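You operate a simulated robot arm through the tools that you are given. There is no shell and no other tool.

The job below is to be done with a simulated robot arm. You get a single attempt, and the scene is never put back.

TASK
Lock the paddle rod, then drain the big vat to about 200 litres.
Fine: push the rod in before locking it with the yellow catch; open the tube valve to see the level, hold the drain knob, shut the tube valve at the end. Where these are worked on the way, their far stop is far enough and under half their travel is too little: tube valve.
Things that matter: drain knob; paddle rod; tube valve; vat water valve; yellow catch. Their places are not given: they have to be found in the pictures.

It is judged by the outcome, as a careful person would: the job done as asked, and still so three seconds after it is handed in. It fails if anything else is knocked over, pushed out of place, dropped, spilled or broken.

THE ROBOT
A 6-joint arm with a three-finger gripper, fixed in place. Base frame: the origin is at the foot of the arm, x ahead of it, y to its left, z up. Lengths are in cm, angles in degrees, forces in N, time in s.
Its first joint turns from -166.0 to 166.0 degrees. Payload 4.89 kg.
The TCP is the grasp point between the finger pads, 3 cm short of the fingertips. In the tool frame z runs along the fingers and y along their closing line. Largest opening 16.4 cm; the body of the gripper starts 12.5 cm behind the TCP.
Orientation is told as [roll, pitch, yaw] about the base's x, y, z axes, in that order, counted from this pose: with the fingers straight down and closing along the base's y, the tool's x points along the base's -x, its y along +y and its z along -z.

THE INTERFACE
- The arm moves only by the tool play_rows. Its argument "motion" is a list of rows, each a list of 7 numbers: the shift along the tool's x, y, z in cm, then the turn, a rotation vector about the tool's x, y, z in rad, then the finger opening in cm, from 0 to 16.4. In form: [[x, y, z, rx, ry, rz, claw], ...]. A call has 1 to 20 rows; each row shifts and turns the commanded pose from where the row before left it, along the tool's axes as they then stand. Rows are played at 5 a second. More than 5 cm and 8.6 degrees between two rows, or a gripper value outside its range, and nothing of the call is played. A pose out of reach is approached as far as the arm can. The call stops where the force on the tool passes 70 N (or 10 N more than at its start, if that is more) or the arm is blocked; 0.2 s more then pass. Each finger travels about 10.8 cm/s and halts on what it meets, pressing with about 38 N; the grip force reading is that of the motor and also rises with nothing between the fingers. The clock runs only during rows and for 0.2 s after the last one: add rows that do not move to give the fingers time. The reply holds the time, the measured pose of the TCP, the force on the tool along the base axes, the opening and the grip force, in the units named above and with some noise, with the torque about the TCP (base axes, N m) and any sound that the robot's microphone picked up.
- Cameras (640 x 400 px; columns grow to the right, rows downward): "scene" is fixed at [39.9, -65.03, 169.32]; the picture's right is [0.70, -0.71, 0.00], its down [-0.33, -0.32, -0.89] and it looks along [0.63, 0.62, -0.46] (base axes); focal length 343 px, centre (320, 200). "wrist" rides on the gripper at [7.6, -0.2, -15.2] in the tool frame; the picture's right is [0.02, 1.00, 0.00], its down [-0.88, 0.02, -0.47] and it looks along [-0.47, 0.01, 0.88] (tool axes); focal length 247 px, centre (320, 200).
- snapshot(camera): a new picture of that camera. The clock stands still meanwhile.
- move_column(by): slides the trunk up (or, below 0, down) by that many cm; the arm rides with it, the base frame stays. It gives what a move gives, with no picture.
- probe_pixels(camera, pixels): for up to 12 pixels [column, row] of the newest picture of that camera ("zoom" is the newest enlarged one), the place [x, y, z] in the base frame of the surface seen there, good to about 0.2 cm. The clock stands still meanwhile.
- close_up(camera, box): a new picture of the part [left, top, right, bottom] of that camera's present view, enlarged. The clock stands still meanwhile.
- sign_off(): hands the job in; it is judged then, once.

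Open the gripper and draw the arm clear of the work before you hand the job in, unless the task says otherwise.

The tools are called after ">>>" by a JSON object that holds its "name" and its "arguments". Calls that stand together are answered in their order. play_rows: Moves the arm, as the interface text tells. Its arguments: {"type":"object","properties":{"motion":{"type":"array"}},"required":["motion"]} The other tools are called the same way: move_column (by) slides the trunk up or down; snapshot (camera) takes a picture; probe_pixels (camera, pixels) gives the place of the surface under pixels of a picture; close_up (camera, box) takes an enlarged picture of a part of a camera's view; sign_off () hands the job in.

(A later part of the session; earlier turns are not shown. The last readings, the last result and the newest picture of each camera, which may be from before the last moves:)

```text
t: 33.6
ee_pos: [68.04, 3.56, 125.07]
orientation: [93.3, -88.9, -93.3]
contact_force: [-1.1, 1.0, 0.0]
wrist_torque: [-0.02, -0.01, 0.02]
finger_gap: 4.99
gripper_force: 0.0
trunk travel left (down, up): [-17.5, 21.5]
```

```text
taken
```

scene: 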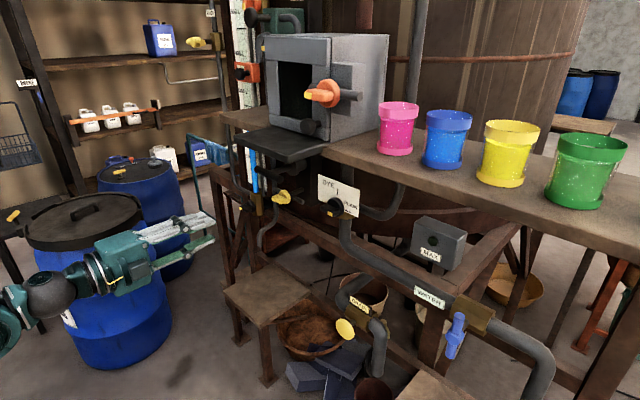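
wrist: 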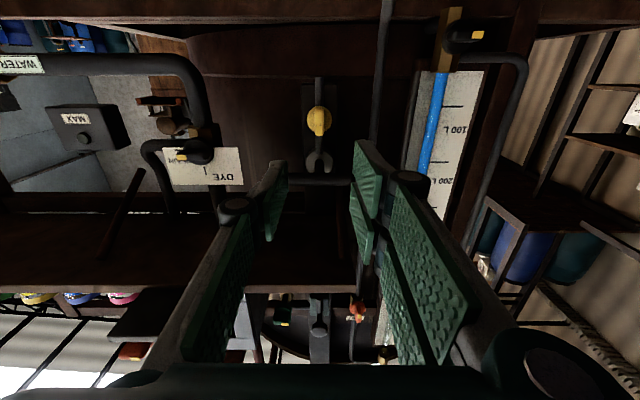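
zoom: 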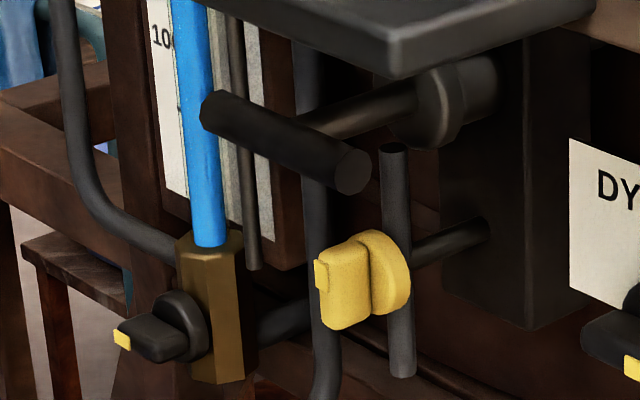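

The rod is locked by the vertical bar. Before going to the tube valve I probe it and the wooden frame members around it for clearance.

>>> {"name": "probe_pixels", "arguments": {"camera": "scene", "pixels": [[241, 208], [244, 208], [248, 211], [250, 204], [254, 212], [258, 200], [225, 170], [240, 176], [222, 185], [235, 200], [232, 180], [246, 215]]}}

>>> {"name": "probe_pixels", "arguments": {"camera": "wrist", "pixels": [[477, 35], [465, 35], [455, 38], [465, 25], [465, 48], [450, 15], [440, 85], [500, 60], [523, 80], [500, 200], [420, 60], [447, 205]]}}

>>> {"name": "close_up", "arguments": {"camera": "wrist", "box": [400, 0, 560, 100]}}

```text
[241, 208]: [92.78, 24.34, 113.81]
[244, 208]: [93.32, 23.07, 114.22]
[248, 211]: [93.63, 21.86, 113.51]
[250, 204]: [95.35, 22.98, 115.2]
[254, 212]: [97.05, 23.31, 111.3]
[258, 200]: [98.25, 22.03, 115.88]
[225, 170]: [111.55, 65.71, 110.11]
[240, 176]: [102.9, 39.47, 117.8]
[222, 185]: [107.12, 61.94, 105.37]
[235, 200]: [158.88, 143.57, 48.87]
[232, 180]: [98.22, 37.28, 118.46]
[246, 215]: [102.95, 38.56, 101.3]
```

```text
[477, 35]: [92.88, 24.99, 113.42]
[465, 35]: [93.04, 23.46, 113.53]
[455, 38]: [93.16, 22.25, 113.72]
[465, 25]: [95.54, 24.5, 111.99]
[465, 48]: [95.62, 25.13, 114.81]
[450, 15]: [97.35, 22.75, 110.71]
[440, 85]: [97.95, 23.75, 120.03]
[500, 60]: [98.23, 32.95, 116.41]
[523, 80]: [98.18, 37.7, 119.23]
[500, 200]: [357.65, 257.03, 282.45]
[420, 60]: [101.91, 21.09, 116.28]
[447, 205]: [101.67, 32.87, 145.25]
```

```text
4.00 times, centred on (480, 50) of wrist
```

zoom: 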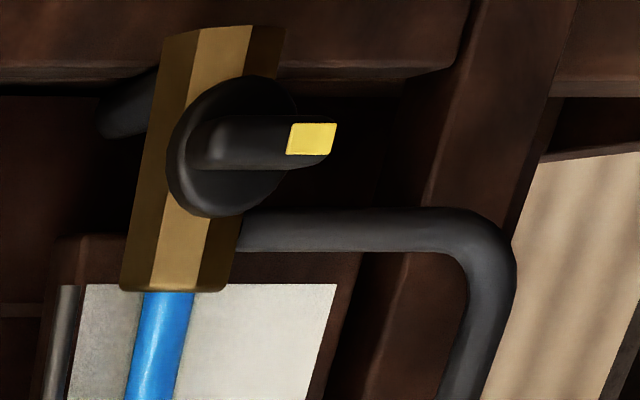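

Nothing protrudes in front of x≈92 near the tube valve. I shift in front of it (y≈23.7, z≈113.7) and look squarely.

>>> {"name": "play_rows", "arguments": {"motion": [[2, 4, 0, 0, 0, 0, 5], [2, 4, 0, 0, 0, 0, 5], [2, 4, 0, 0, 0, 0, 5], [2, 4, 0, 0, 0, 0, 5], [3.4, 4, 0, 0, 0, 0, 5], [0, 0, 0, 0, 0, 0, 5]]}}

>>> {"name": "close_up", "arguments": {"camera": "wrist", "box": [240, 20, 400, 120]}}

>>> {"name": "snapshot", "arguments": {"camera": "wrist"}}

```text
refused: row 5 steps farther than a row can; nothing moved
```

```text
4.00 times, centred on (320, 70) of wrist
```

zoom: 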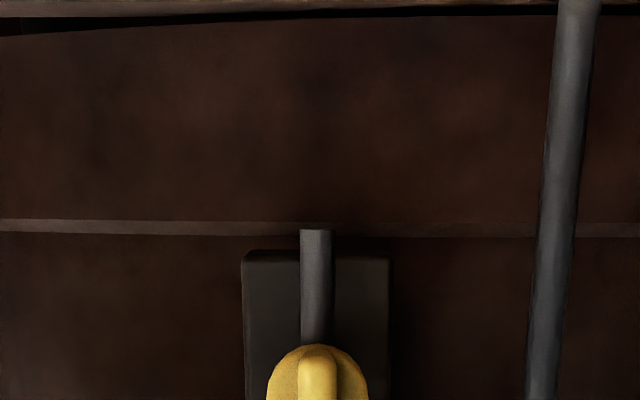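

```text
taken
```

wrist: 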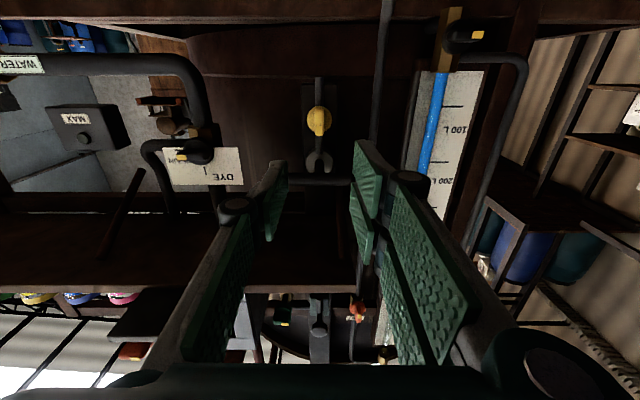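

Row 5 was too long, so nothing moved. I repeat with shorter rows.

>>> {"name": "play_rows", "arguments": {"motion": [[2, 4, 0, 0, 0, 0, 5], [2, 4, 0, 0, 0, 0, 5], [2, 4, 0, 0, 0, 0, 5], [2, 4, 0, 0, 0, 0, 5], [2, 4, 0, 0, 0, 0, 5], [1.4, 0, 0, 0, 0, 0, 5], [0, 0, 0, 0, 0, 0, 5]]}}

>>> {"name": "snapshot", "arguments": {"camera": "wrist"}}

>>> {"name": "close_up", "arguments": {"camera": "wrist", "box": [240, 20, 400, 120]}}

```text
t: 35.2
ee_pos: [68.53, 24.2, 115.06]
orientation: [84.1, -88.8, -84.2]
contact_force: [0.2, 1.0, -0.2]
wrist_torque: [0.0, -0.01, -0.02]
finger_gap: 5.01
gripper_force: 0.1
out of reach, approached as far as the arm can: row 6
trunk travel left (down, up): [-17.5, 21.5]
```

```text
taken
```

wrist: 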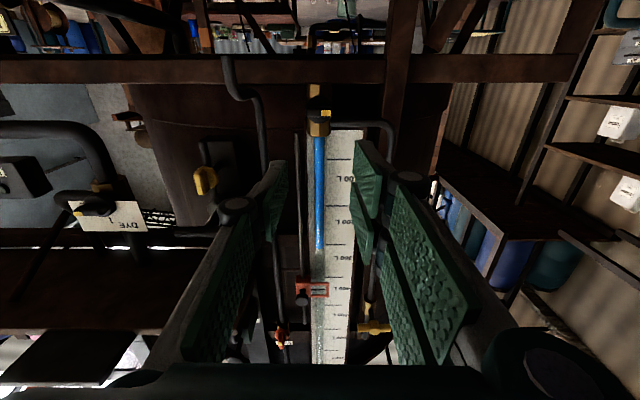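

```text
4.00 times, centred on (320, 70) of wrist
```

zoom: 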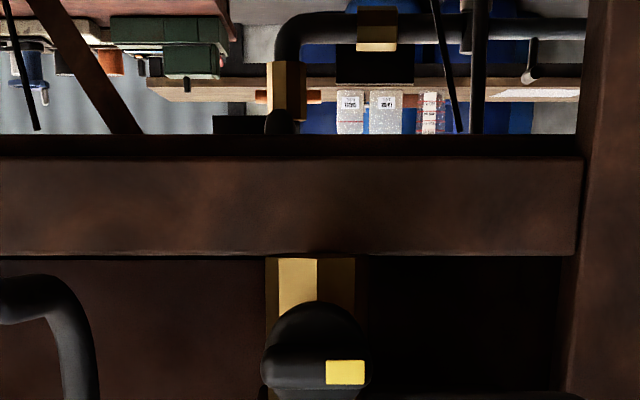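

The arm is at its low limit here, so I raise the TCP and lower the trunk 14 cm instead.

>>> {"name": "play_rows", "arguments": {"motion": [[-4, 0, 0, 0, 0, 0, 5], [-4, 0, 0, 0, 0, 0, 5], [-4, 0, 0, 0, 0, 0, 5], [0, 0, 0, 0, 0, 0, 5]]}}

>>> {"name": "move_column", "arguments": {"by": -14}}

>>> {"name": "snapshot", "arguments": {"camera": "wrist"}}

>>> {"name": "snapshot", "arguments": {"camera": "scene"}}

```text
t: 36.2
ee_pos: [68.61, 23.64, 126.92]
orientation: [93.7, -88.7, -93.7]
contact_force: [-0.1, -1.0, 0.4]
wrist_torque: [0.0, 0.04, 0.09]
finger_gap: 4.99
gripper_force: 0.1
trunk travel left (down, up): [-17.5, 21.5]
```

```text
t: 37.9
ee_pos: [68.4, 23.74, 112.85]
orientation: [93.0, -88.7, -92.9]
contact_force: [-0.3, 0.4, -0.4]
wrist_torque: [0.0, 0.02, 0.01]
finger_gap: 5.01
gripper_force: 0.0
trunk travel left (down, up): [-3.5, 35.5]
```

```text
taken
```

wrist: 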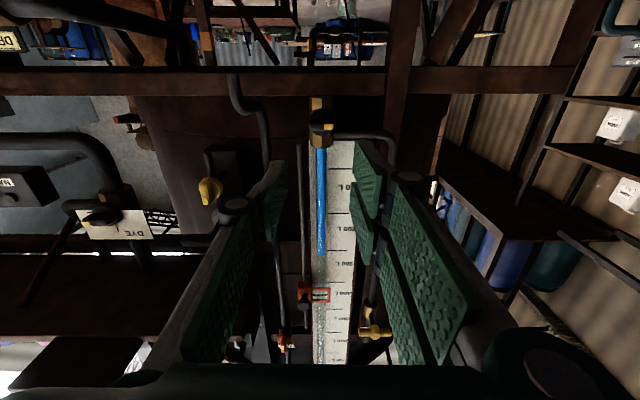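

```text
taken
```

scene: 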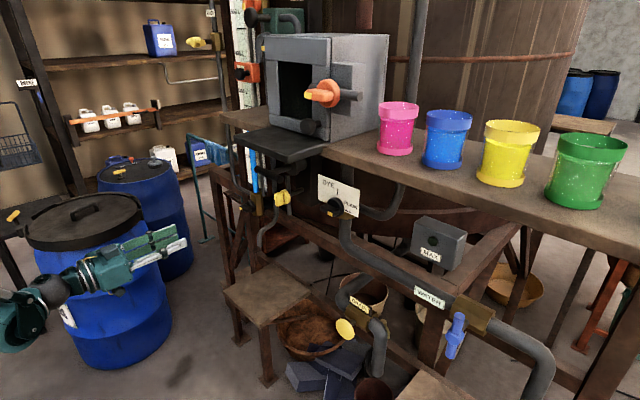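

I enlarge and probe the tube valve handle at (320,128).

>>> {"name": "close_up", "arguments": {"camera": "wrist", "box": [280, 95, 376, 155]}}

>>> {"name": "probe_pixels", "arguments": {"camera": "zoom", "pixels": [[270, 190], [270, 230], [220, 220], [320, 215], [340, 215], [270, 250], [270, 270], [200, 220], [270, 180], [330, 200], [330, 230], [250, 150]]}}

```text
6.67 times, centred on (328, 125) of wrist
```

zoom: 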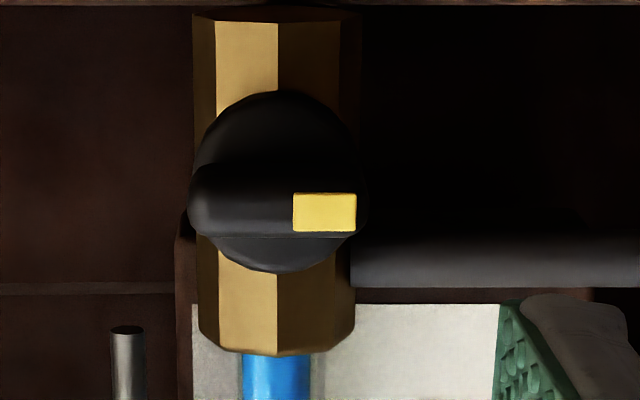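

```text
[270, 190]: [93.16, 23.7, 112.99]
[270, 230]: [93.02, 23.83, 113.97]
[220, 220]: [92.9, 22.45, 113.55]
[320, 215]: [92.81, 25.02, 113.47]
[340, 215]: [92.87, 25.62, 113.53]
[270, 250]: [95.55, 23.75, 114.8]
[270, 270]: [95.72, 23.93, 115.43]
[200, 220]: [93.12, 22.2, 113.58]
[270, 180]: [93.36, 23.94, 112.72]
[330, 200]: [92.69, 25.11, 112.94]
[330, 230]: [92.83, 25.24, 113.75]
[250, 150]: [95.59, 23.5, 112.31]
```

The handle is centred at (y 23.85, z 113.5), x 92.8–95.4. I roll to −90° and level the 1.3° tilt.

>>> {"name": "play_rows", "arguments": {"motion": [[0, 0, 0, 0, -0.022, 0, 4.5], [0, 0, 0, 0, 0, -0.131, 4.5], [0, 0, 0, 0, 0, -0.131, 4.5], [0, 0, 0, 0, 0, -0.131, 4.5], [0, 0, 0, 0, 0, -0.131, 4.5], [0, 0, 0, 0, 0, -0.131, 4.5], [0, 0, 0, 0, 0, -0.131, 4.5], [0, 0, 0, 0, 0, -0.131, 4.5], [0, 0, 0, 0, 0, -0.131, 4.5], [0, 0, 0, 0, 0, -0.131, 4.5], [0, 0, 0, 0, 0, -0.131, 4.5], [0, 0, 0, 0, 0, -0.131, 4.5], [0, 0, 0, 0, 0, -0.131, 4.5], [-0.1, -0.6, 0, 0, 0, 0, 4.5], [0, 0, 0, 0, 0, 0, 4.5]]}}

>>> {"name": "snapshot", "arguments": {"camera": "wrist"}}

```text
t: 41.1
ee_pos: [68.58, 23.89, 113.44]
orientation: [-91.4, -1.1, 89.9]
contact_force: [0.2, 0.6, -0.9]
wrist_torque: [-0.03, 0.02, -0.04]
finger_gap: 4.49
gripper_force: 0.0
trunk travel left (down, up): [-3.5, 35.5]
```

```text
taken
```

wrist: 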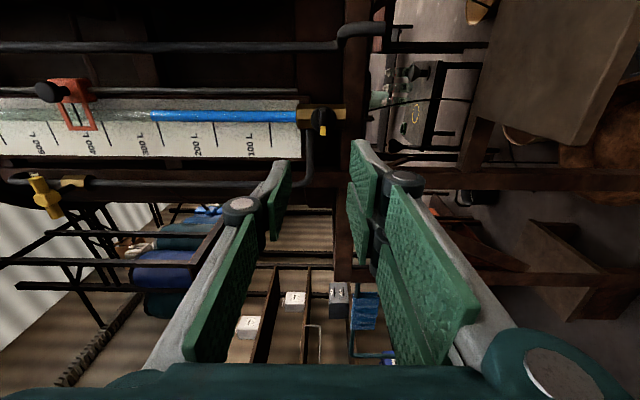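

The handle at (323,122) is centred. I take out the small 1.4° tilt and advance to straddle it.

>>> {"name": "play_rows", "arguments": {"motion": [[0, 0, 0, -0.024, 0, 0, 4.5], [0, 0, 4, 0, 0, 0, 4.5], [0, 0, 4, 0, 0, 0, 4.5], [0, 0, 4, 0, 0, 0, 4.5], [0, 0, 4, 0, 0, 0, 4.5], [0, 0, 4, 0, 0, 0, 4.5], [0, 0, 2, 0, 0, 0, 4.5], [0, 0, 1.3, 0, 0, 0, 4.5], [0, 0, 0, 0, 0, 0, 4.5]]}}

>>> {"name": "snapshot", "arguments": {"camera": "wrist"}}

>>> {"name": "close_up", "arguments": {"camera": "scene", "box": [180, 160, 290, 229]}}

```text
t: 43.1
ee_pos: [91.92, 23.95, 113.41]
orientation: [-89.9, -1.1, 90.1]
contact_force: [-0.3, 0.6, 1.0]
wrist_torque: [0.03, 0.04, 0.01]
finger_gap: 4.51
gripper_force: 0.1
trunk travel left (down, up): [-3.5, 35.5]
```

```text
taken
```

wrist: 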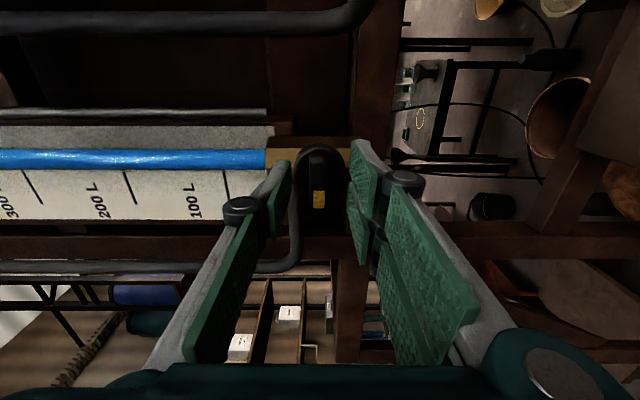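

```text
5.80 times, centred on (235, 194) of scene
```

zoom: 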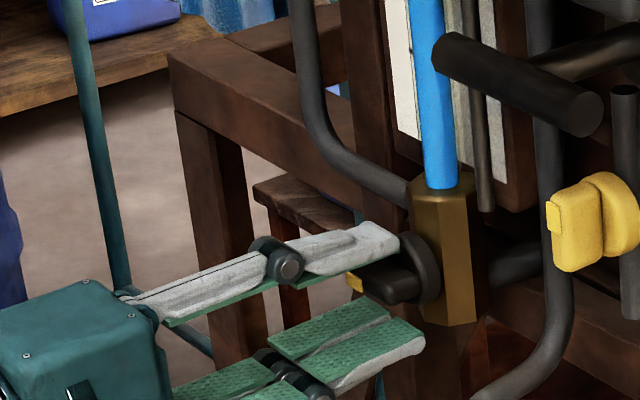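

The handle sits between the fingers. I close on it and try a + turn of about 0.3 rad.

>>> {"name": "play_rows", "arguments": {"motion": [[0, 0, 0, 0, 0, 0, 1], [0, 0, 0, 0, 0, 0, 0.5], [0, 0, 0, 0, 0, 0, 0.5], [0, 0, 0, 0, 0, 0.08, 0.5], [0, 0, 0, 0, 0, 0.08, 0.5], [0, 0, 0, 0, 0, 0.08, 0.5], [0, 0, 0, 0, 0, 0, 0.5]]}}

>>> {"name": "snapshot", "arguments": {"camera": "wrist"}}

```text
t: 44.7
ee_pos: [91.76, 24.08, 113.54]
orientation: [-89.9, -14.8, 90.2]
contact_force: [2.7, 17.4, 4.9]
wrist_torque: [-1.9, -0.1, 0.97]
finger_gap: 2.23
gripper_force: 44.8
trunk travel left (down, up): [-3.5, 35.5]
```

```text
taken
```

wrist: 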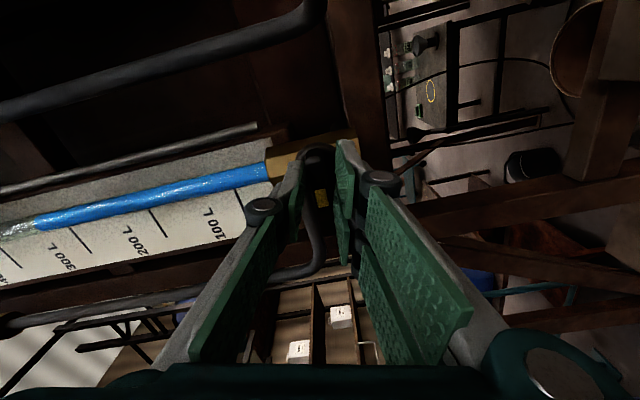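

Torque −1.9 N m and the gap widened: that direction is at its stop, so the valve opens the other way. I turn back, release, retreat and test in free air whether the wrist can roll on to −180°.

>>> {"name": "play_rows", "arguments": {"motion": [[0, 0, 0, 0, 0, -0.08, 0.5], [0, 0, 0, 0, 0, -0.08, 0.5], [0, 0, 0, 0, 0, -0.08, 0.5], [0, 0, 0, 0, 0, 0, 3], [0, 0, 0, 0, 0, 0, 4.5], [0, 0, -3, 0, 0, 0, 4.5], [0, 0, -4, 0, 0, 0, 4.5], [0, 0, -4, 0, 0, 0, 4.5], [0, 0, -4, 0, 0, 0, 4.5], [0, 0, 0, 0, 0, 0, 4.5]]}}

>>> {"name": "close_up", "arguments": {"camera": "scene", "box": [180, 160, 290, 229]}}

>>> {"name": "play_rows", "arguments": {"motion": [[0, 0, 0, 0, 0, -0.131, 4.5], [0, 0, 0, 0, 0, -0.131, 4.5], [0, 0, 0, 0, 0, -0.131, 4.5], [0, 0, 0, 0, 0, -0.131, 4.5], [0, 0, 0, 0, 0, -0.131, 4.5], [0, 0, 0, 0, 0, -0.131, 4.5], [0, 0, 0, 0, 0, -0.131, 4.5], [0, 0, 0, 0, 0, -0.131, 4.5], [0, 0, 0, 0, 0, -0.131, 4.5], [0, 0, 0, 0, 0, -0.131, 4.5], [0, 0, 0, 0, 0, -0.131, 4.5], [0, 0, 0, 0, 0, -0.131, 4.5], [0, 0, 0, 0, 0, -0.1, 4.5], [0, 0, 0, 0, 0, 0, 4.5]]}}

```text
t: 46.9
ee_pos: [77.16, 23.66, 113.41]
orientation: [-89.9, -1.1, 90.1]
contact_force: [0.7, -0.5, -0.1]
wrist_torque: [-0.01, -0.05, 0.01]
finger_gap: 4.49
gripper_force: 0.1
trunk travel left (down, up): [-3.5, 35.5]
```

```text
5.80 times, centred on (235, 194) of scene
```

zoom: 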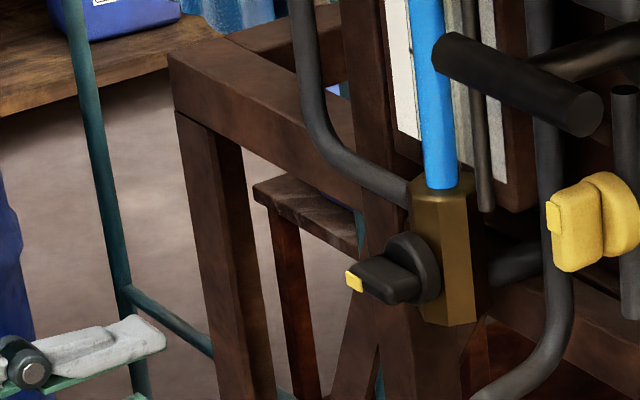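

```text
t: 49.9
ee_pos: [76.71, 23.76, 113.48]
orientation: [89.3, 85.2, -90.7]
contact_force: [-0.5, 0.1, 0.4]
wrist_torque: [0.0, 0.01, 0.0]
finger_gap: 4.48
gripper_force: 0.1
trunk travel left (down, up): [-3.5, 35.5]
```

The wrist rolls to −180° without trouble. I roll back, re-advance onto the handle, and will turn in the − direction.

>>> {"name": "play_rows", "arguments": {"motion": [[0, 0, 0, 0, 0, 0.131, 4.5], [0, 0, 0, 0, 0, 0.131, 4.5], [0, 0, 0, 0, 0, 0.131, 4.5], [0, 0, 0, 0, 0, 0.131, 4.5], [0, 0, 0, 0, 0, 0.131, 4.5], [0, 0, 0, 0, 0, 0.131, 4.5], [0, 0, 0, 0, 0, 0.131, 4.5], [0, 0, 0, 0, 0, 0.131, 4.5], [0, 0, 0, 0, 0, 0.131, 4.5], [0, 0, 0, 0, 0, 0.131, 4.5], [0, 0, 0, 0, 0, 0.131, 4.5], [0, 0, 0, 0, 0, 0.131, 4.5], [0, 0, 0, 0, 0, 0.08, 4.5], [-0.15, 0, 4, 0, 0, 0, 4.5], [0, 0, 4, 0, 0, 0, 4.5], [0, 0, 4, 0, 0, 0, 4.5], [0, 0, 2, 0, 0, 0, 4.5], [0, 0, 1, 0, 0, 0, 4.5], [0, 0, 0, 0, 0, 0, 4.5]]}}

>>> {"name": "snapshot", "arguments": {"camera": "wrist"}}

```text
t: 53.9
ee_pos: [91.82, 23.99, 113.48]
orientation: [-90.0, 0.0, 90.0]
contact_force: [0.3, 0.3, 0.7]
wrist_torque: [0.01, 0.0, -0.06]
finger_gap: 4.49
gripper_force: 0.0
trunk travel left (down, up): [-3.5, 35.5]
```

```text
taken
```

wrist: 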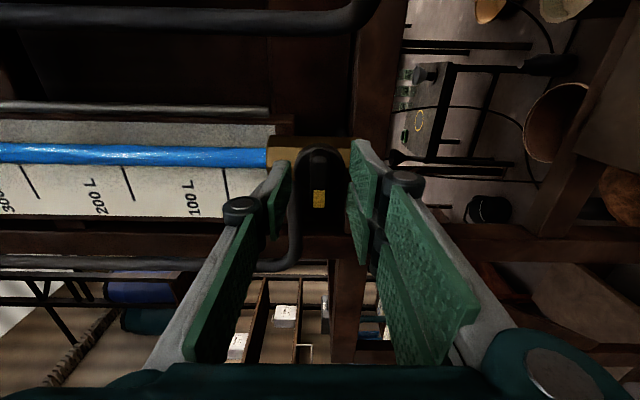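

Aligned at (91.8, 24.0, 113.5). I close and turn by −0.3 rad first to test.

>>> {"name": "play_rows", "arguments": {"motion": [[0, 0, 0, 0, 0, 0, 1], [0, 0, 0, 0, 0, 0, 0.5], [0, 0, 0, 0, 0, 0, 0.5], [0, 0, 0, 0, 0, -0.1, 0.5], [0, 0, 0, 0, 0, -0.1, 0.5], [0, 0, 0, 0, 0, -0.1, 0.5], [0, 0, 0, 0, 0, 0, 0.5]]}}

>>> {"name": "close_up", "arguments": {"camera": "scene", "box": [180, 160, 290, 229]}}

```text
t: 55.5
ee_pos: [91.72, 23.99, 113.58]
orientation: [-90.0, 17.3, 89.9]
contact_force: [15.1, 1.5, 28.2]
wrist_torque: [0.03, -0.78, -0.1]
finger_gap: 1.44
gripper_force: 45.2
trunk travel left (down, up): [-3.5, 35.5]
```

```text
5.80 times, centred on (235, 194) of scene
```

zoom: 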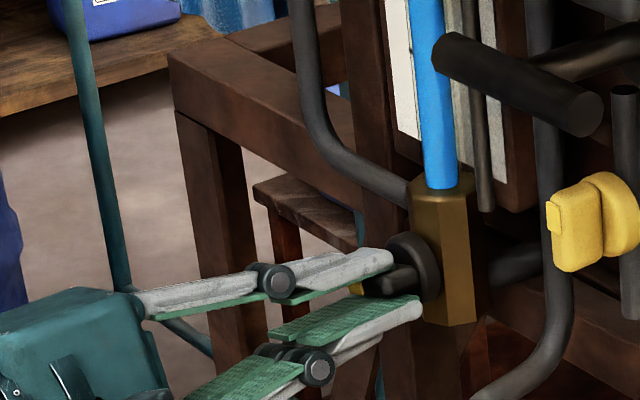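

It turns freely with no torque. I continue −1.27 rad to the far stop, with a tiny upward correction.

>>> {"name": "play_rows", "arguments": {"motion": [[0, -0.08, 0, 0, 0, -0.11, 0.5], [0, 0, 0, 0, 0, -0.11, 0.5], [0, 0, 0, 0, 0, -0.11, 0.5], [0, 0, 0, 0, 0, -0.11, 0.5], [0, 0, 0, 0, 0, -0.11, 0.5], [0, 0, 0, 0, 0, -0.11, 0.5], [0, 0, 0, 0, 0, -0.11, 0.5], [0, 0, 0, 0, 0, -0.11, 0.5], [0, 0, 0, 0, 0, -0.11, 0.5], [0, 0, 0, 0, 0, -0.11, 0.5], [0, 0, 0, 0, 0, -0.11, 0.5], [0, 0, 0, 0, 0, -0.06, 0.5], [0, 0, 0, 0, 0, 0, 0.5]]}}

>>> {"name": "close_up", "arguments": {"camera": "scene", "box": [180, 160, 290, 229]}}

>>> {"name": "snapshot", "arguments": {"camera": "wrist"}}

```text
t: 58.3
ee_pos: [91.77, 24.05, 113.53]
orientation: [-8.9, 89.9, 171.3]
contact_force: [-0.4, -1.1, 5.6]
wrist_torque: [0.0, -0.35, 0.0]
finger_gap: 1.48
gripper_force: 44.9
trunk travel left (down, up): [-3.5, 35.5]
```

```text
5.80 times, centred on (235, 194) of scene
```

zoom: 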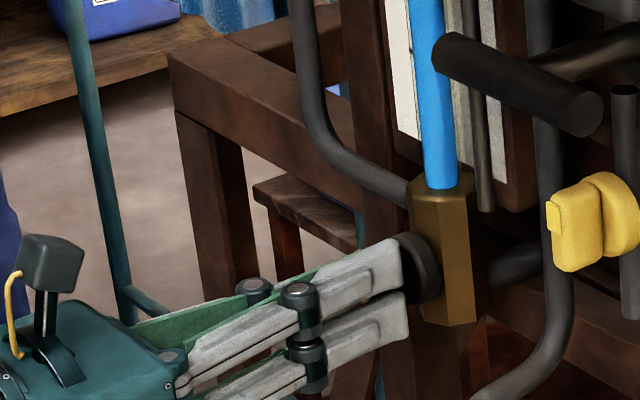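

```text
taken
```

wrist: 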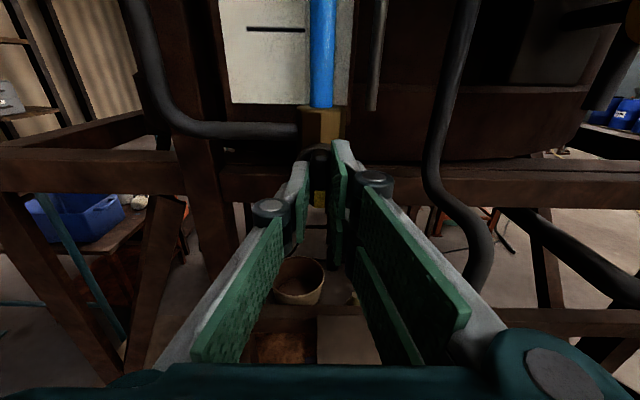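

At about 90° there is no torque yet; I turn a little more to find the far stop.

>>> {"name": "play_rows", "arguments": {"motion": [[0, 0, 0, 0, 0, -0.06, 0.5], [0, 0, 0, 0, 0, -0.06, 0.5], [0, 0, 0, 0, 0, 0, 0.5]]}}

>>> {"name": "snapshot", "arguments": {"camera": "wrist"}}

```text
t: 59.1
ee_pos: [91.83, 23.95, 113.52]
orientation: [89.6, 83.2, -90.5]
contact_force: [-11.6, -5.3, -6.0]
wrist_torque: [1.87, 0.25, -0.15]
finger_gap: 1.75
gripper_force: 44.5
trunk travel left (down, up): [-3.5, 35.5]
```

```text
taken
```

wrist: 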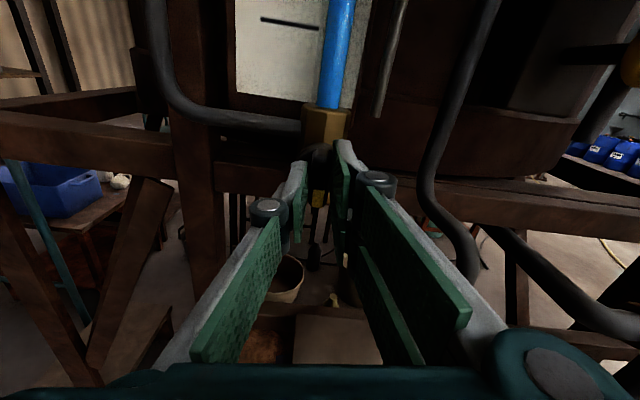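

The far stop is reached (torque 1.9 N m). I ease back, release, retreat and rise to see the gauge.

>>> {"name": "play_rows", "arguments": {"motion": [[0, 0, 0, 0, 0, 0.06, 0.5], [0, 0, 0, 0, 0, 0.06, 0.5], [0, 0, 0, 0, 0, 0, 3], [0, 0, 0, 0, 0, 0, 5], [0, 0, -3, 0, 0, 0, 5], [0, 0, -4, 0, 0, 0, 5], [0, 0, -4, 0, 0, 0, 5], [0, 0, -4, 0, 0, 0, 8], [0, 0, -4, 0, 0, 0, 10], [0, 0, -4, 0, 0, 0, 10], [4, 0, 0, 0, 0, 0, 10], [4, 0, 0, 0, 0, 0, 10], [4, 0, 0, 0, 0, 0, 10], [3, 0, 0, 0, 0, 0, 10], [0, 0, 0, 0, 0, 0, 10]]}}

>>> {"name": "snapshot", "arguments": {"camera": "wrist"}}

>>> {"name": "snapshot", "arguments": {"camera": "scene"}}

```text
t: 62.3
ee_pos: [68.78, 24.09, 128.61]
orientation: [-35.7, 89.9, 144.4]
contact_force: [-0.3, 0.2, -0.2]
wrist_torque: [0.02, -0.01, -0.03]
finger_gap: 9.99
gripper_force: 0.1
trunk travel left (down, up): [-3.5, 35.5]
```

```text
taken
```

wrist: 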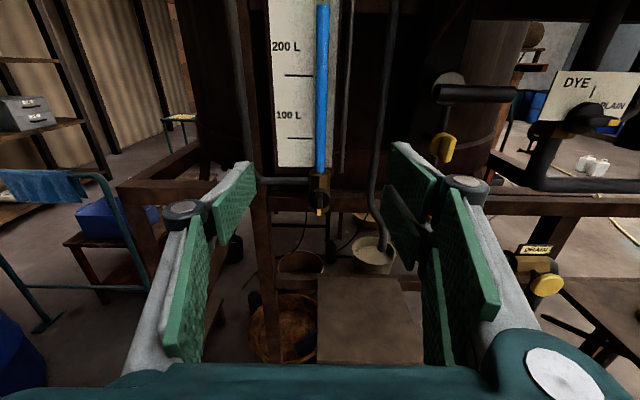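

```text
taken
```

scene: 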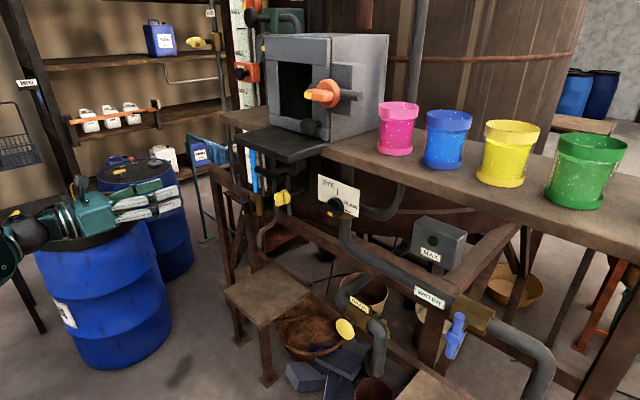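

The valve tip points down along the tube, so it's open. The level is above this view; I rise 14 cm more.

>>> {"name": "play_rows", "arguments": {"motion": [[4, 0, 0, 0, 0, 0, 10], [4, 0, 0, 0, 0, 0, 10], [4, 0, 0, 0, 0, 0, 10], [3, 0, 0, 0, 0, 0, 10], [0, 0, 0, 0, 0, 0, 10]]}}

>>> {"name": "snapshot", "arguments": {"camera": "wrist"}}

>>> {"name": "close_up", "arguments": {"camera": "wrist", "box": [200, 0, 424, 140]}}

```text
t: 63.5
ee_pos: [68.85, 24.12, 143.58]
orientation: [-37.0, 90.0, 143.1]
contact_force: [0.0, -0.4, 0.1]
wrist_torque: [-0.02, -0.04, 0.01]
finger_gap: 10.01
gripper_force: 0.0
trunk travel left (down, up): [-3.5, 35.5]
```

```text
taken
```

wrist: 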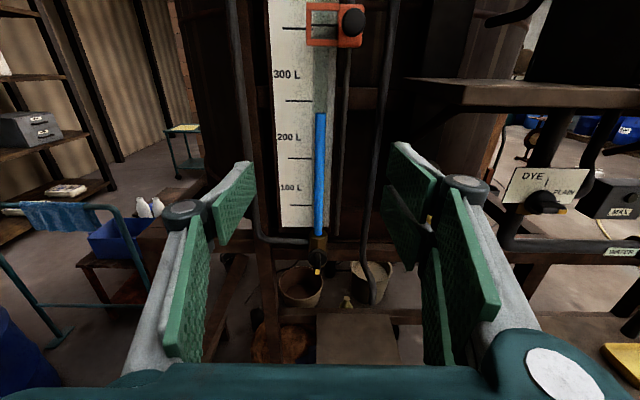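

```text
2.86 times, centred on (312, 70) of wrist
```

zoom: 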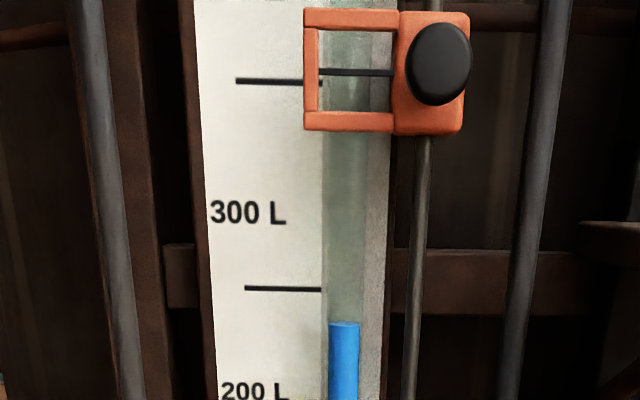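

The blue column's top is just under the 300 L line. I probe the marks and the column top for exact heights.

>>> {"name": "probe_pixels", "arguments": {"camera": "zoom", "pixels": [[280, 289], [280, 81], [342, 330], [342, 324], [342, 350], [250, 213], [250, 390], [360, 73]]}}

>>> {"name": "probe_pixels", "arguments": {"camera": "wrist", "pixels": [[300, 158], [297, 205], [299, 101], [320, 115], [320, 113], [320, 120], [322, 270], [320, 262], [317, 244]]}}

```text
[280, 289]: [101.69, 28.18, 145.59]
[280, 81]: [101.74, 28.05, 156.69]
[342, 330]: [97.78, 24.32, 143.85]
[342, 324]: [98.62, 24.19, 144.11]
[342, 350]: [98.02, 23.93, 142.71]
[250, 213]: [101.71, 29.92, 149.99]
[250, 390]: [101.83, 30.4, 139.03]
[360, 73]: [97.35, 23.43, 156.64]
```

```text
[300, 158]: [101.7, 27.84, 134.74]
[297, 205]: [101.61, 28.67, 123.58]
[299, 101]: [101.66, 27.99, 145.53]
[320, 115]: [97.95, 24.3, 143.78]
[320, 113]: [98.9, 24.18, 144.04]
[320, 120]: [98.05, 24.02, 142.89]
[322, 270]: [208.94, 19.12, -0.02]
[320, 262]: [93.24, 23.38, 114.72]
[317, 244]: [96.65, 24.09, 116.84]
```

The marks are at z 123.6 (100 L), 134.7 (200 L), 145.6 (300 L); the column top z≈144.1 means about 285 L. Target top is z≈134.7. Now I back off, descend, and roll back to camera-below so the gauge may be seen from the drain knob.

>>> {"name": "play_rows", "arguments": {"motion": [[0, 0, -4, 0, 0, 0, 6], [0, 0, -3, 0, 0, 0, 2], [-4, 0, 0, 0, 0, 0, 0], [-4, 0, 0, 0, 0, 0, 0], [-4, 0, 0, 0, 0, 0, 0], [-4, 0, 0, 0, 0, 0, 0], [-4, 0, 0, 0, 0, 0, 0], [-4, 0, 0, 0, 0, 0, 0], [0, 4, 0, 0, 0, 0, 0], [0, 4, 0, 0, 0, 0, 0], [0, 4, 0, 0, 0, 0, 0], [0, 4, 0, 0, 0, 0, 0], [0, 4, 0, 0, 0, 0, 0], [0, 4, 0, 0, 0, 0, 0], [0, 0, 0, 0, 0, 0, 0]]}}

>>> {"name": "snapshot", "arguments": {"camera": "wrist"}}

```text
t: 66.7
ee_pos: [61.63, -0.15, 119.73]
orientation: [-106.1, 89.9, 73.9]
contact_force: [-0.5, 1.1, -0.6]
wrist_torque: [0.01, 0.0, -0.02]
finger_gap: 0.0
gripper_force: 37.4
trunk travel left (down, up): [-3.5, 35.5]
```

```text
taken
```

wrist: 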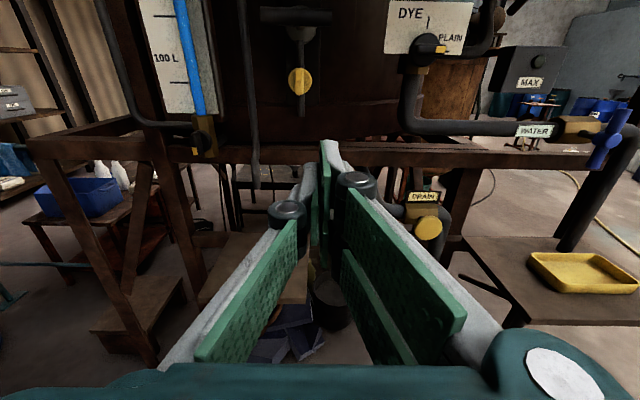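

I carry on to y≈−24 at z≈108 to look at the drain knob from in front.

>>> {"name": "play_rows", "arguments": {"motion": [[-2, 4, 0, 0, 0, 0, 0], [-2, 4, 0, 0, 0, 0, 0], [-2, 4, 0, 0, 0, 0, 0], [-2, 4, 0, 0, 0, 0, 0], [-2, 4, 0, 0, 0, 0, 0], [-2, 4, 0, 0, 0, 0, 0], [0, 0, 0, 0, 0, 0, 0]]}}

>>> {"name": "snapshot", "arguments": {"camera": "wrist"}}

>>> {"name": "snapshot", "arguments": {"camera": "scene"}}

```text
t: 68.3
ee_pos: [61.69, -24.02, 107.49]
orientation: [-26.1, 89.9, 153.9]
contact_force: [0.3, 1.4, 1.3]
wrist_torque: [0.01, 0.07, -0.11]
finger_gap: 0.0
gripper_force: 37.9
trunk travel left (down, up): [-3.5, 35.5]
```

```text
taken
```

wrist: 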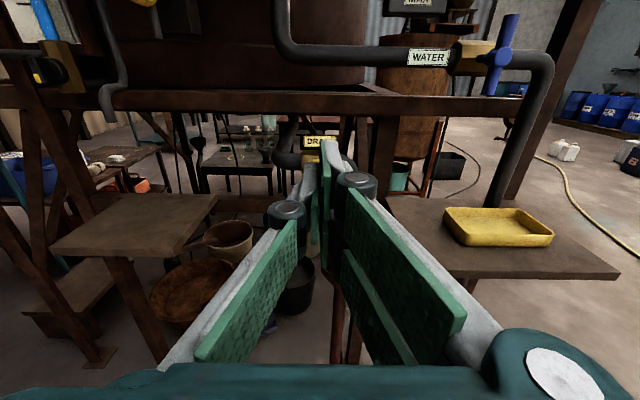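

```text
taken
```

scene: 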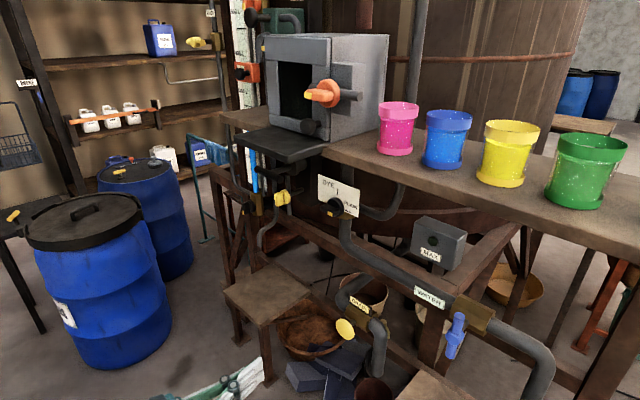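

The fingers hide the knob from above. I roll 180° so the camera is below, which should also bring the gauge into view.

>>> {"name": "play_rows", "arguments": {"motion": [[0, 0, 0, 0, 0, 0.145, 0], [0, 0, 0, 0, 0, 0.145, 0], [0, 0, 0, 0, 0, 0.145, 0], [0, 0, 0, 0, 0, 0.145, 0], [0, 0, 0, 0, 0, 0.145, 0], [0, 0, 0, 0, 0, 0.145, 0], [0, 0, 0, 0, 0, 0.145, 0], [0, 0, 0, 0, 0, 0.145, 0], [0, 0, 0, 0, 0, 0.145, 0], [0, 0, 0, 0, 0, 0.145, 0], [0, 0, 0, 0, 0, 0.145, 0], [0, 0, 0, 0, 0, 0.145, 0], [0, 0, 0, 0, 0, 0.145, 0], [0, 0, 0, 0, 0, 0.145, 0], [0, 0, 0, 0, 0, 0.145, 0], [0, 0, 0, 0, 0, 0.145, 0], [0, 0, 0, 0, 0, 0.145, 0], [0, 0, 0, 0, 0, 0.145, 0], [0, 0, 0, 0, 0, 0.145, 0], [0, 0, 0, 0, 0, 0.145, 0]]}}

>>> {"name": "play_rows", "arguments": {"motion": [[0, 0, 0, 0, 0, 0.12, 0], [0, 0, 0, 0, 0, 0.12, 0], [0, 0, 0, 0, 0, 0, 0]]}}

>>> {"name": "snapshot", "arguments": {"camera": "wrist"}}

```text
t: 72.5
ee_pos: [61.75, -24.0, 107.44]
orientation: [-89.7, -76.3, 89.8]
contact_force: [0.0, -0.3, 0.1]
wrist_torque: [-0.01, -0.01, -0.02]
finger_gap: 0.0
gripper_force: 38.9
trunk travel left (down, up): [-3.5, 35.5]
```

```text
t: 73.3
ee_pos: [61.84, -24.01, 107.41]
orientation: [53.5, -89.9, -53.5]
contact_force: [-0.7, -0.3, -0.3]
wrist_torque: [-0.03, 0.0, -0.01]
finger_gap: 0.0
gripper_force: 37.9
trunk travel left (down, up): [-3.5, 35.5]
```

```text
taken
```

wrist: 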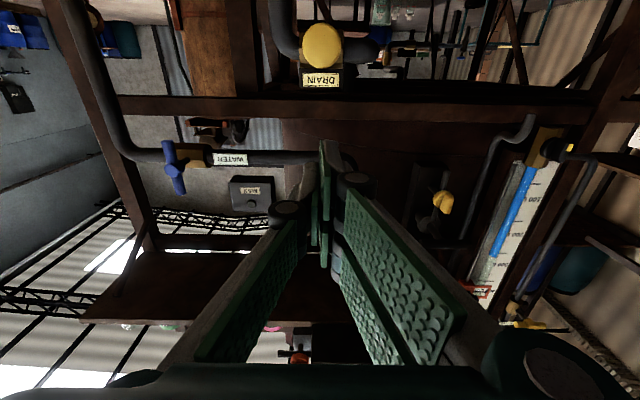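

Now both the knob (322,45) and the gauge (510,210) are in view. I probe the knob and look closely.

>>> {"name": "close_up", "arguments": {"camera": "wrist", "box": [260, 0, 388, 80]}}

>>> {"name": "probe_pixels", "arguments": {"camera": "wrist", "pixels": [[322, 45], [306, 45], [338, 45], [322, 28], [322, 62], [322, 78], [345, 20], [322, 104], [360, 50], [285, 20], [305, 70], [340, 70]]}}

>>> {"name": "close_up", "arguments": {"camera": "scene", "box": [310, 270, 422, 340]}}

```text
5.00 times, centred on (324, 40) of wrist
```

zoom: 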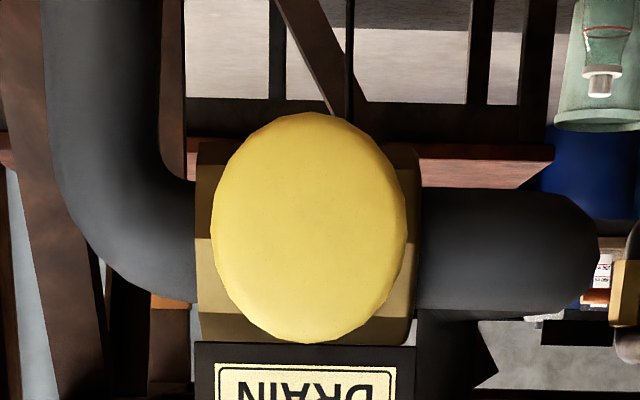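

```text
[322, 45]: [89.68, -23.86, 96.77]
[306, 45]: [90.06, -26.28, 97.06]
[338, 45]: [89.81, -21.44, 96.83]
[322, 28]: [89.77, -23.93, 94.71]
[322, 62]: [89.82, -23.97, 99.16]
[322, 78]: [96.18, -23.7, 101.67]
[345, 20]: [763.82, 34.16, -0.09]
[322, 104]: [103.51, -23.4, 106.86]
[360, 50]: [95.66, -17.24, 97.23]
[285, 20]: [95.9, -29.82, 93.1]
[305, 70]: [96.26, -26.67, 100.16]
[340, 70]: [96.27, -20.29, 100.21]
```

```text
5.71 times, centred on (366, 305) of scene
```

zoom: 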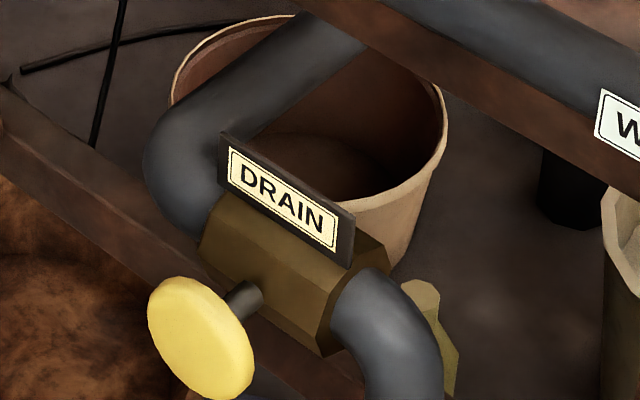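

It is a palm-type disc (centre ≈ (89.7,−23.9,96.9), radius ≈2.6) on a stem. I lower the trunk the rest, yaw 12° left to keep the gauge in view, and lower toward z≈97.5.

>>> {"name": "move_column", "arguments": {"by": -3.5}}

>>> {"name": "play_rows", "arguments": {"motion": [[0, 0, 2, -0.105, 0, 0, 0], [0, 0, 0, -0.105, 0, 0, 0], [0, 0, 4, 0, 0, 0, 0], [2, -2, 3, 0, 0, 0, 0], [2, -2, 3, 0, 0, 0, 0], [2, 0, 2, 0, 0, 0, 0], [0, 0, 0, 0, 0, 0, 0]]}}

>>> {"name": "snapshot", "arguments": {"camera": "wrist"}}

```text
t: 74.1
ee_pos: [61.87, -24.05, 103.92]
orientation: [9.8, -89.9, -9.8]
contact_force: [0.2, -0.4, -0.3]
wrist_torque: [0.01, 0.01, 0.0]
finger_gap: 0.03
gripper_force: 38.3
trunk travel left (down, up): [0.0, 39.0]
```

```text
t: 75.7
ee_pos: [76.48, -25.51, 97.92]
orientation: [14.3, -90.0, -2.3]
contact_force: [-0.7, -0.5, 0.0]
wrist_torque: [-0.02, 0.06, -0.03]
finger_gap: 0.0
gripper_force: 37.6
trunk travel left (down, up): [0.0, 39.0]
```

```text
taken
```

wrist: 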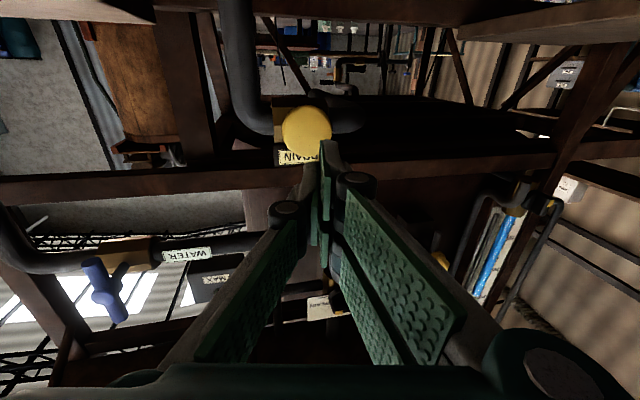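

Reach is fine at z≈97.9. I zoom on the gauge at (495,250) to see if the level and 200 L mark are visible from here.

>>> {"name": "close_up", "arguments": {"camera": "wrist", "box": [440, 190, 568, 320]}}

>>> {"name": "probe_pixels", "arguments": {"camera": "wrist", "pixels": [[482, 285], [477, 295], [490, 262], [500, 240], [306, 128], [492, 290], [500, 265]]}}

```text
3.08 times, centred on (504, 255) of wrist
```

zoom: 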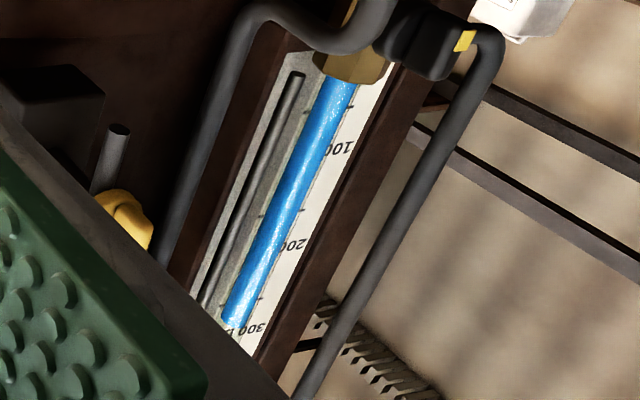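

```text
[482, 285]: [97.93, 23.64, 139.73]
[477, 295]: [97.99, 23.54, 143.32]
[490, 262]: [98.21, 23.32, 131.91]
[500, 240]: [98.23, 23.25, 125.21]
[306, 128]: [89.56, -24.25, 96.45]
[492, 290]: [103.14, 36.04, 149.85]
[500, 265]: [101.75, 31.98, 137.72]
```

The level (z≈143.5) and 200 L mark are visible from here. I advance to about 1 cm in front of the knob.

>>> {"name": "play_rows", "arguments": {"motion": [[0.6, -0.7, 3, 0, 0, 0, 0], [0, -0.7, 3, 0, 0, 0, 0], [0, 0, 2.6, 0, 0, 0, 0], [0, 0, 0, 0, 0, 0, 0]]}}

>>> {"name": "snapshot", "arguments": {"camera": "wrist"}}

>>> {"name": "close_up", "arguments": {"camera": "wrist", "box": [440, 200, 600, 350]}}

>>> {"name": "close_up", "arguments": {"camera": "scene", "box": [290, 270, 402, 340]}}

```text
t: 76.7
ee_pos: [85.17, -25.09, 97.44]
orientation: [17.3, -89.9, -5.3]
contact_force: [-1.2, -1.2, -0.3]
wrist_torque: [-0.02, 0.04, 0.02]
finger_gap: 0.0
gripper_force: 37.7
trunk travel left (down, up): [0.0, 39.0]
```

```text
taken
```

wrist: 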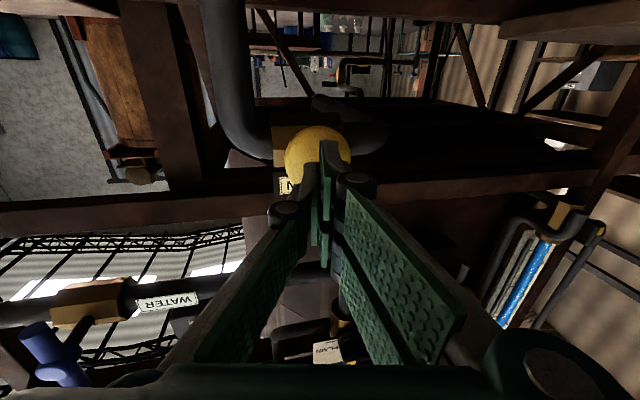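

```text
2.67 times, centred on (520, 275) of wrist
```

zoom: 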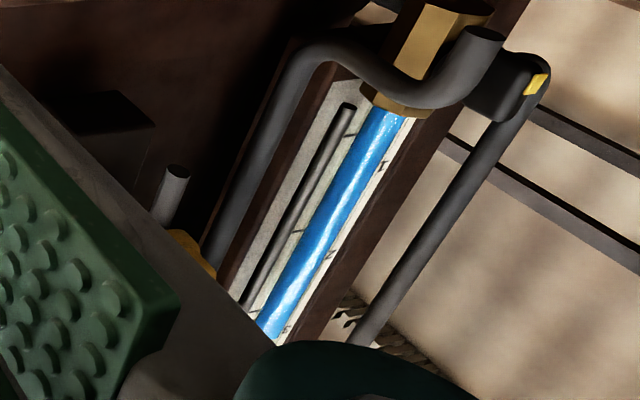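

```text
5.71 times, centred on (346, 305) of scene
```

zoom: 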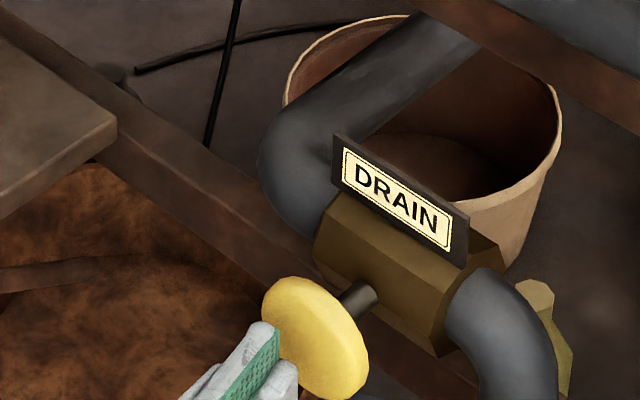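

Tips are about 1.5 cm short of the disc, well centred. I press along +x in small steps, total 3 cm, reading force.

>>> {"name": "play_rows", "arguments": {"motion": [[0, -0.21, 0.98, 0, 0, 0, 0], [0, -0.1, 0.49, 0, 0, 0, 0], [0, -0.1, 0.49, 0, 0, 0, 0], [0, -0.1, 0.49, 0, 0, 0, 0]]}}

>>> {"name": "close_up", "arguments": {"camera": "scene", "box": [290, 270, 402, 340]}}

>>> {"name": "snapshot", "arguments": {"camera": "wrist"}}

>>> {"name": "close_up", "arguments": {"camera": "wrist", "box": [440, 200, 600, 350]}}

```text
t: 77.7
ee_pos: [87.4, -25.12, 97.4]
orientation: [14.1, -89.9, -2.0]
contact_force: [-2.5, 0.6, -0.4]
wrist_torque: [0.03, 0.02, 0.0]
finger_gap: 0.0
gripper_force: 38.2
trunk travel left (down, up): [0.0, 39.0]
```

```text
5.71 times, centred on (346, 305) of scene
```

zoom: 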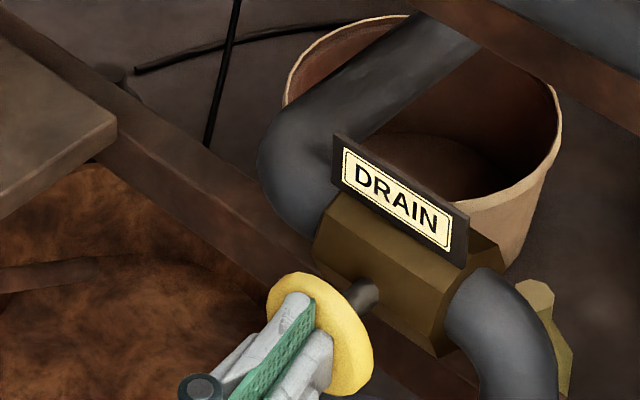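

```text
taken
```

wrist: 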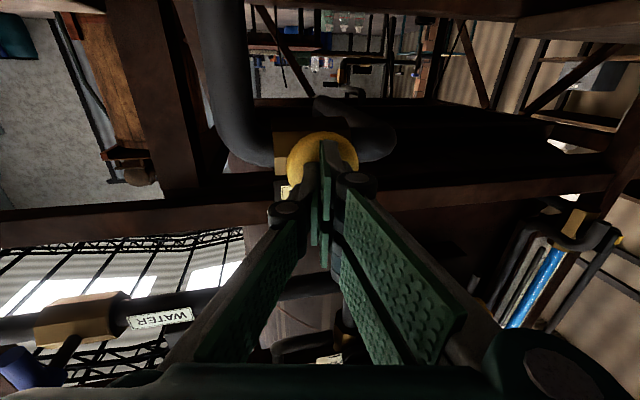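

```text
2.67 times, centred on (520, 275) of wrist
```

zoom: 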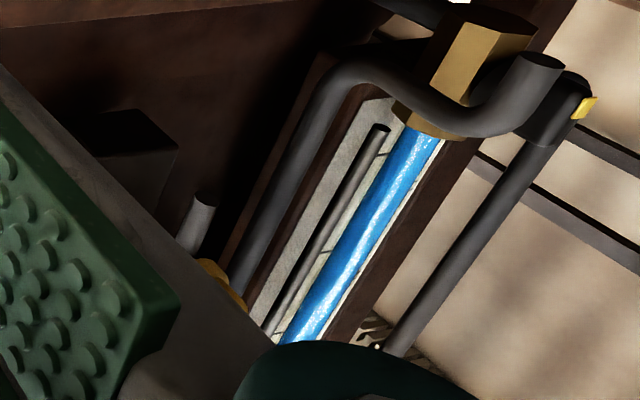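

The disc is moving inward with light force (~2.5 N). I probe the tube near the gripper edge to know how high I can see from here.

>>> {"name": "probe_pixels", "arguments": {"camera": "zoom", "pixels": [[290, 335], [300, 325], [310, 310], [340, 270], [330, 250], [380, 200], [298, 340]]}}

>>> {"name": "play_rows", "arguments": {"motion": [[0, -0.1, 0.49, 0, 0, 0, 0], [0, -0.1, 0.49, 0, 0, 0, 0]]}}

>>> {"name": "close_up", "arguments": {"camera": "wrist", "box": [440, 200, 600, 350]}}

>>> {"name": "close_up", "arguments": {"camera": "scene", "box": [290, 270, 402, 340]}}

```text
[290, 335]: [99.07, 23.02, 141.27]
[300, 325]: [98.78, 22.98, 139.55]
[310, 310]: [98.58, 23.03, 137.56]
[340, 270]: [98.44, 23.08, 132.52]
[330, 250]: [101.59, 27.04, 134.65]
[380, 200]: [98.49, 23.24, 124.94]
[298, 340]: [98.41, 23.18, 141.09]
```

```text
t: 78.3
ee_pos: [88.57, -25.13, 97.35]
orientation: [27.4, -90.0, -15.5]
contact_force: [-8.6, 2.0, 2.0]
wrist_torque: [0.03, 0.0, 0.06]
finger_gap: 0.0
gripper_force: 37.9
trunk travel left (down, up): [0.0, 39.0]
```

```text
2.67 times, centred on (520, 275) of wrist
```

zoom: 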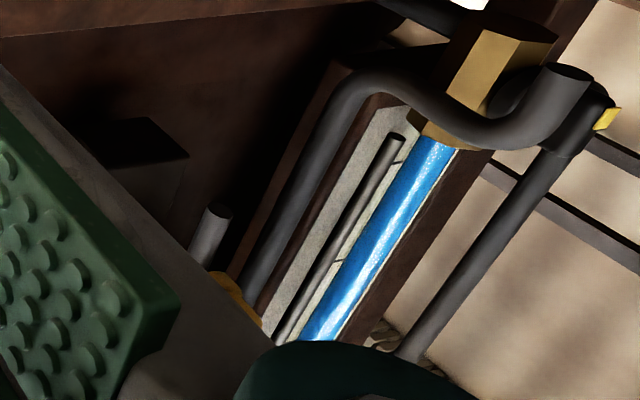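

```text
5.71 times, centred on (346, 305) of scene
```

zoom: 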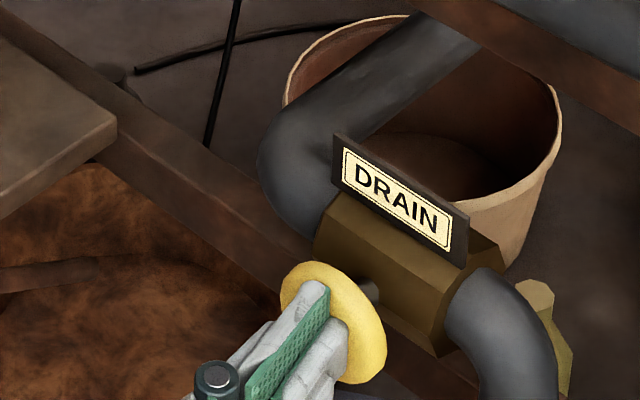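

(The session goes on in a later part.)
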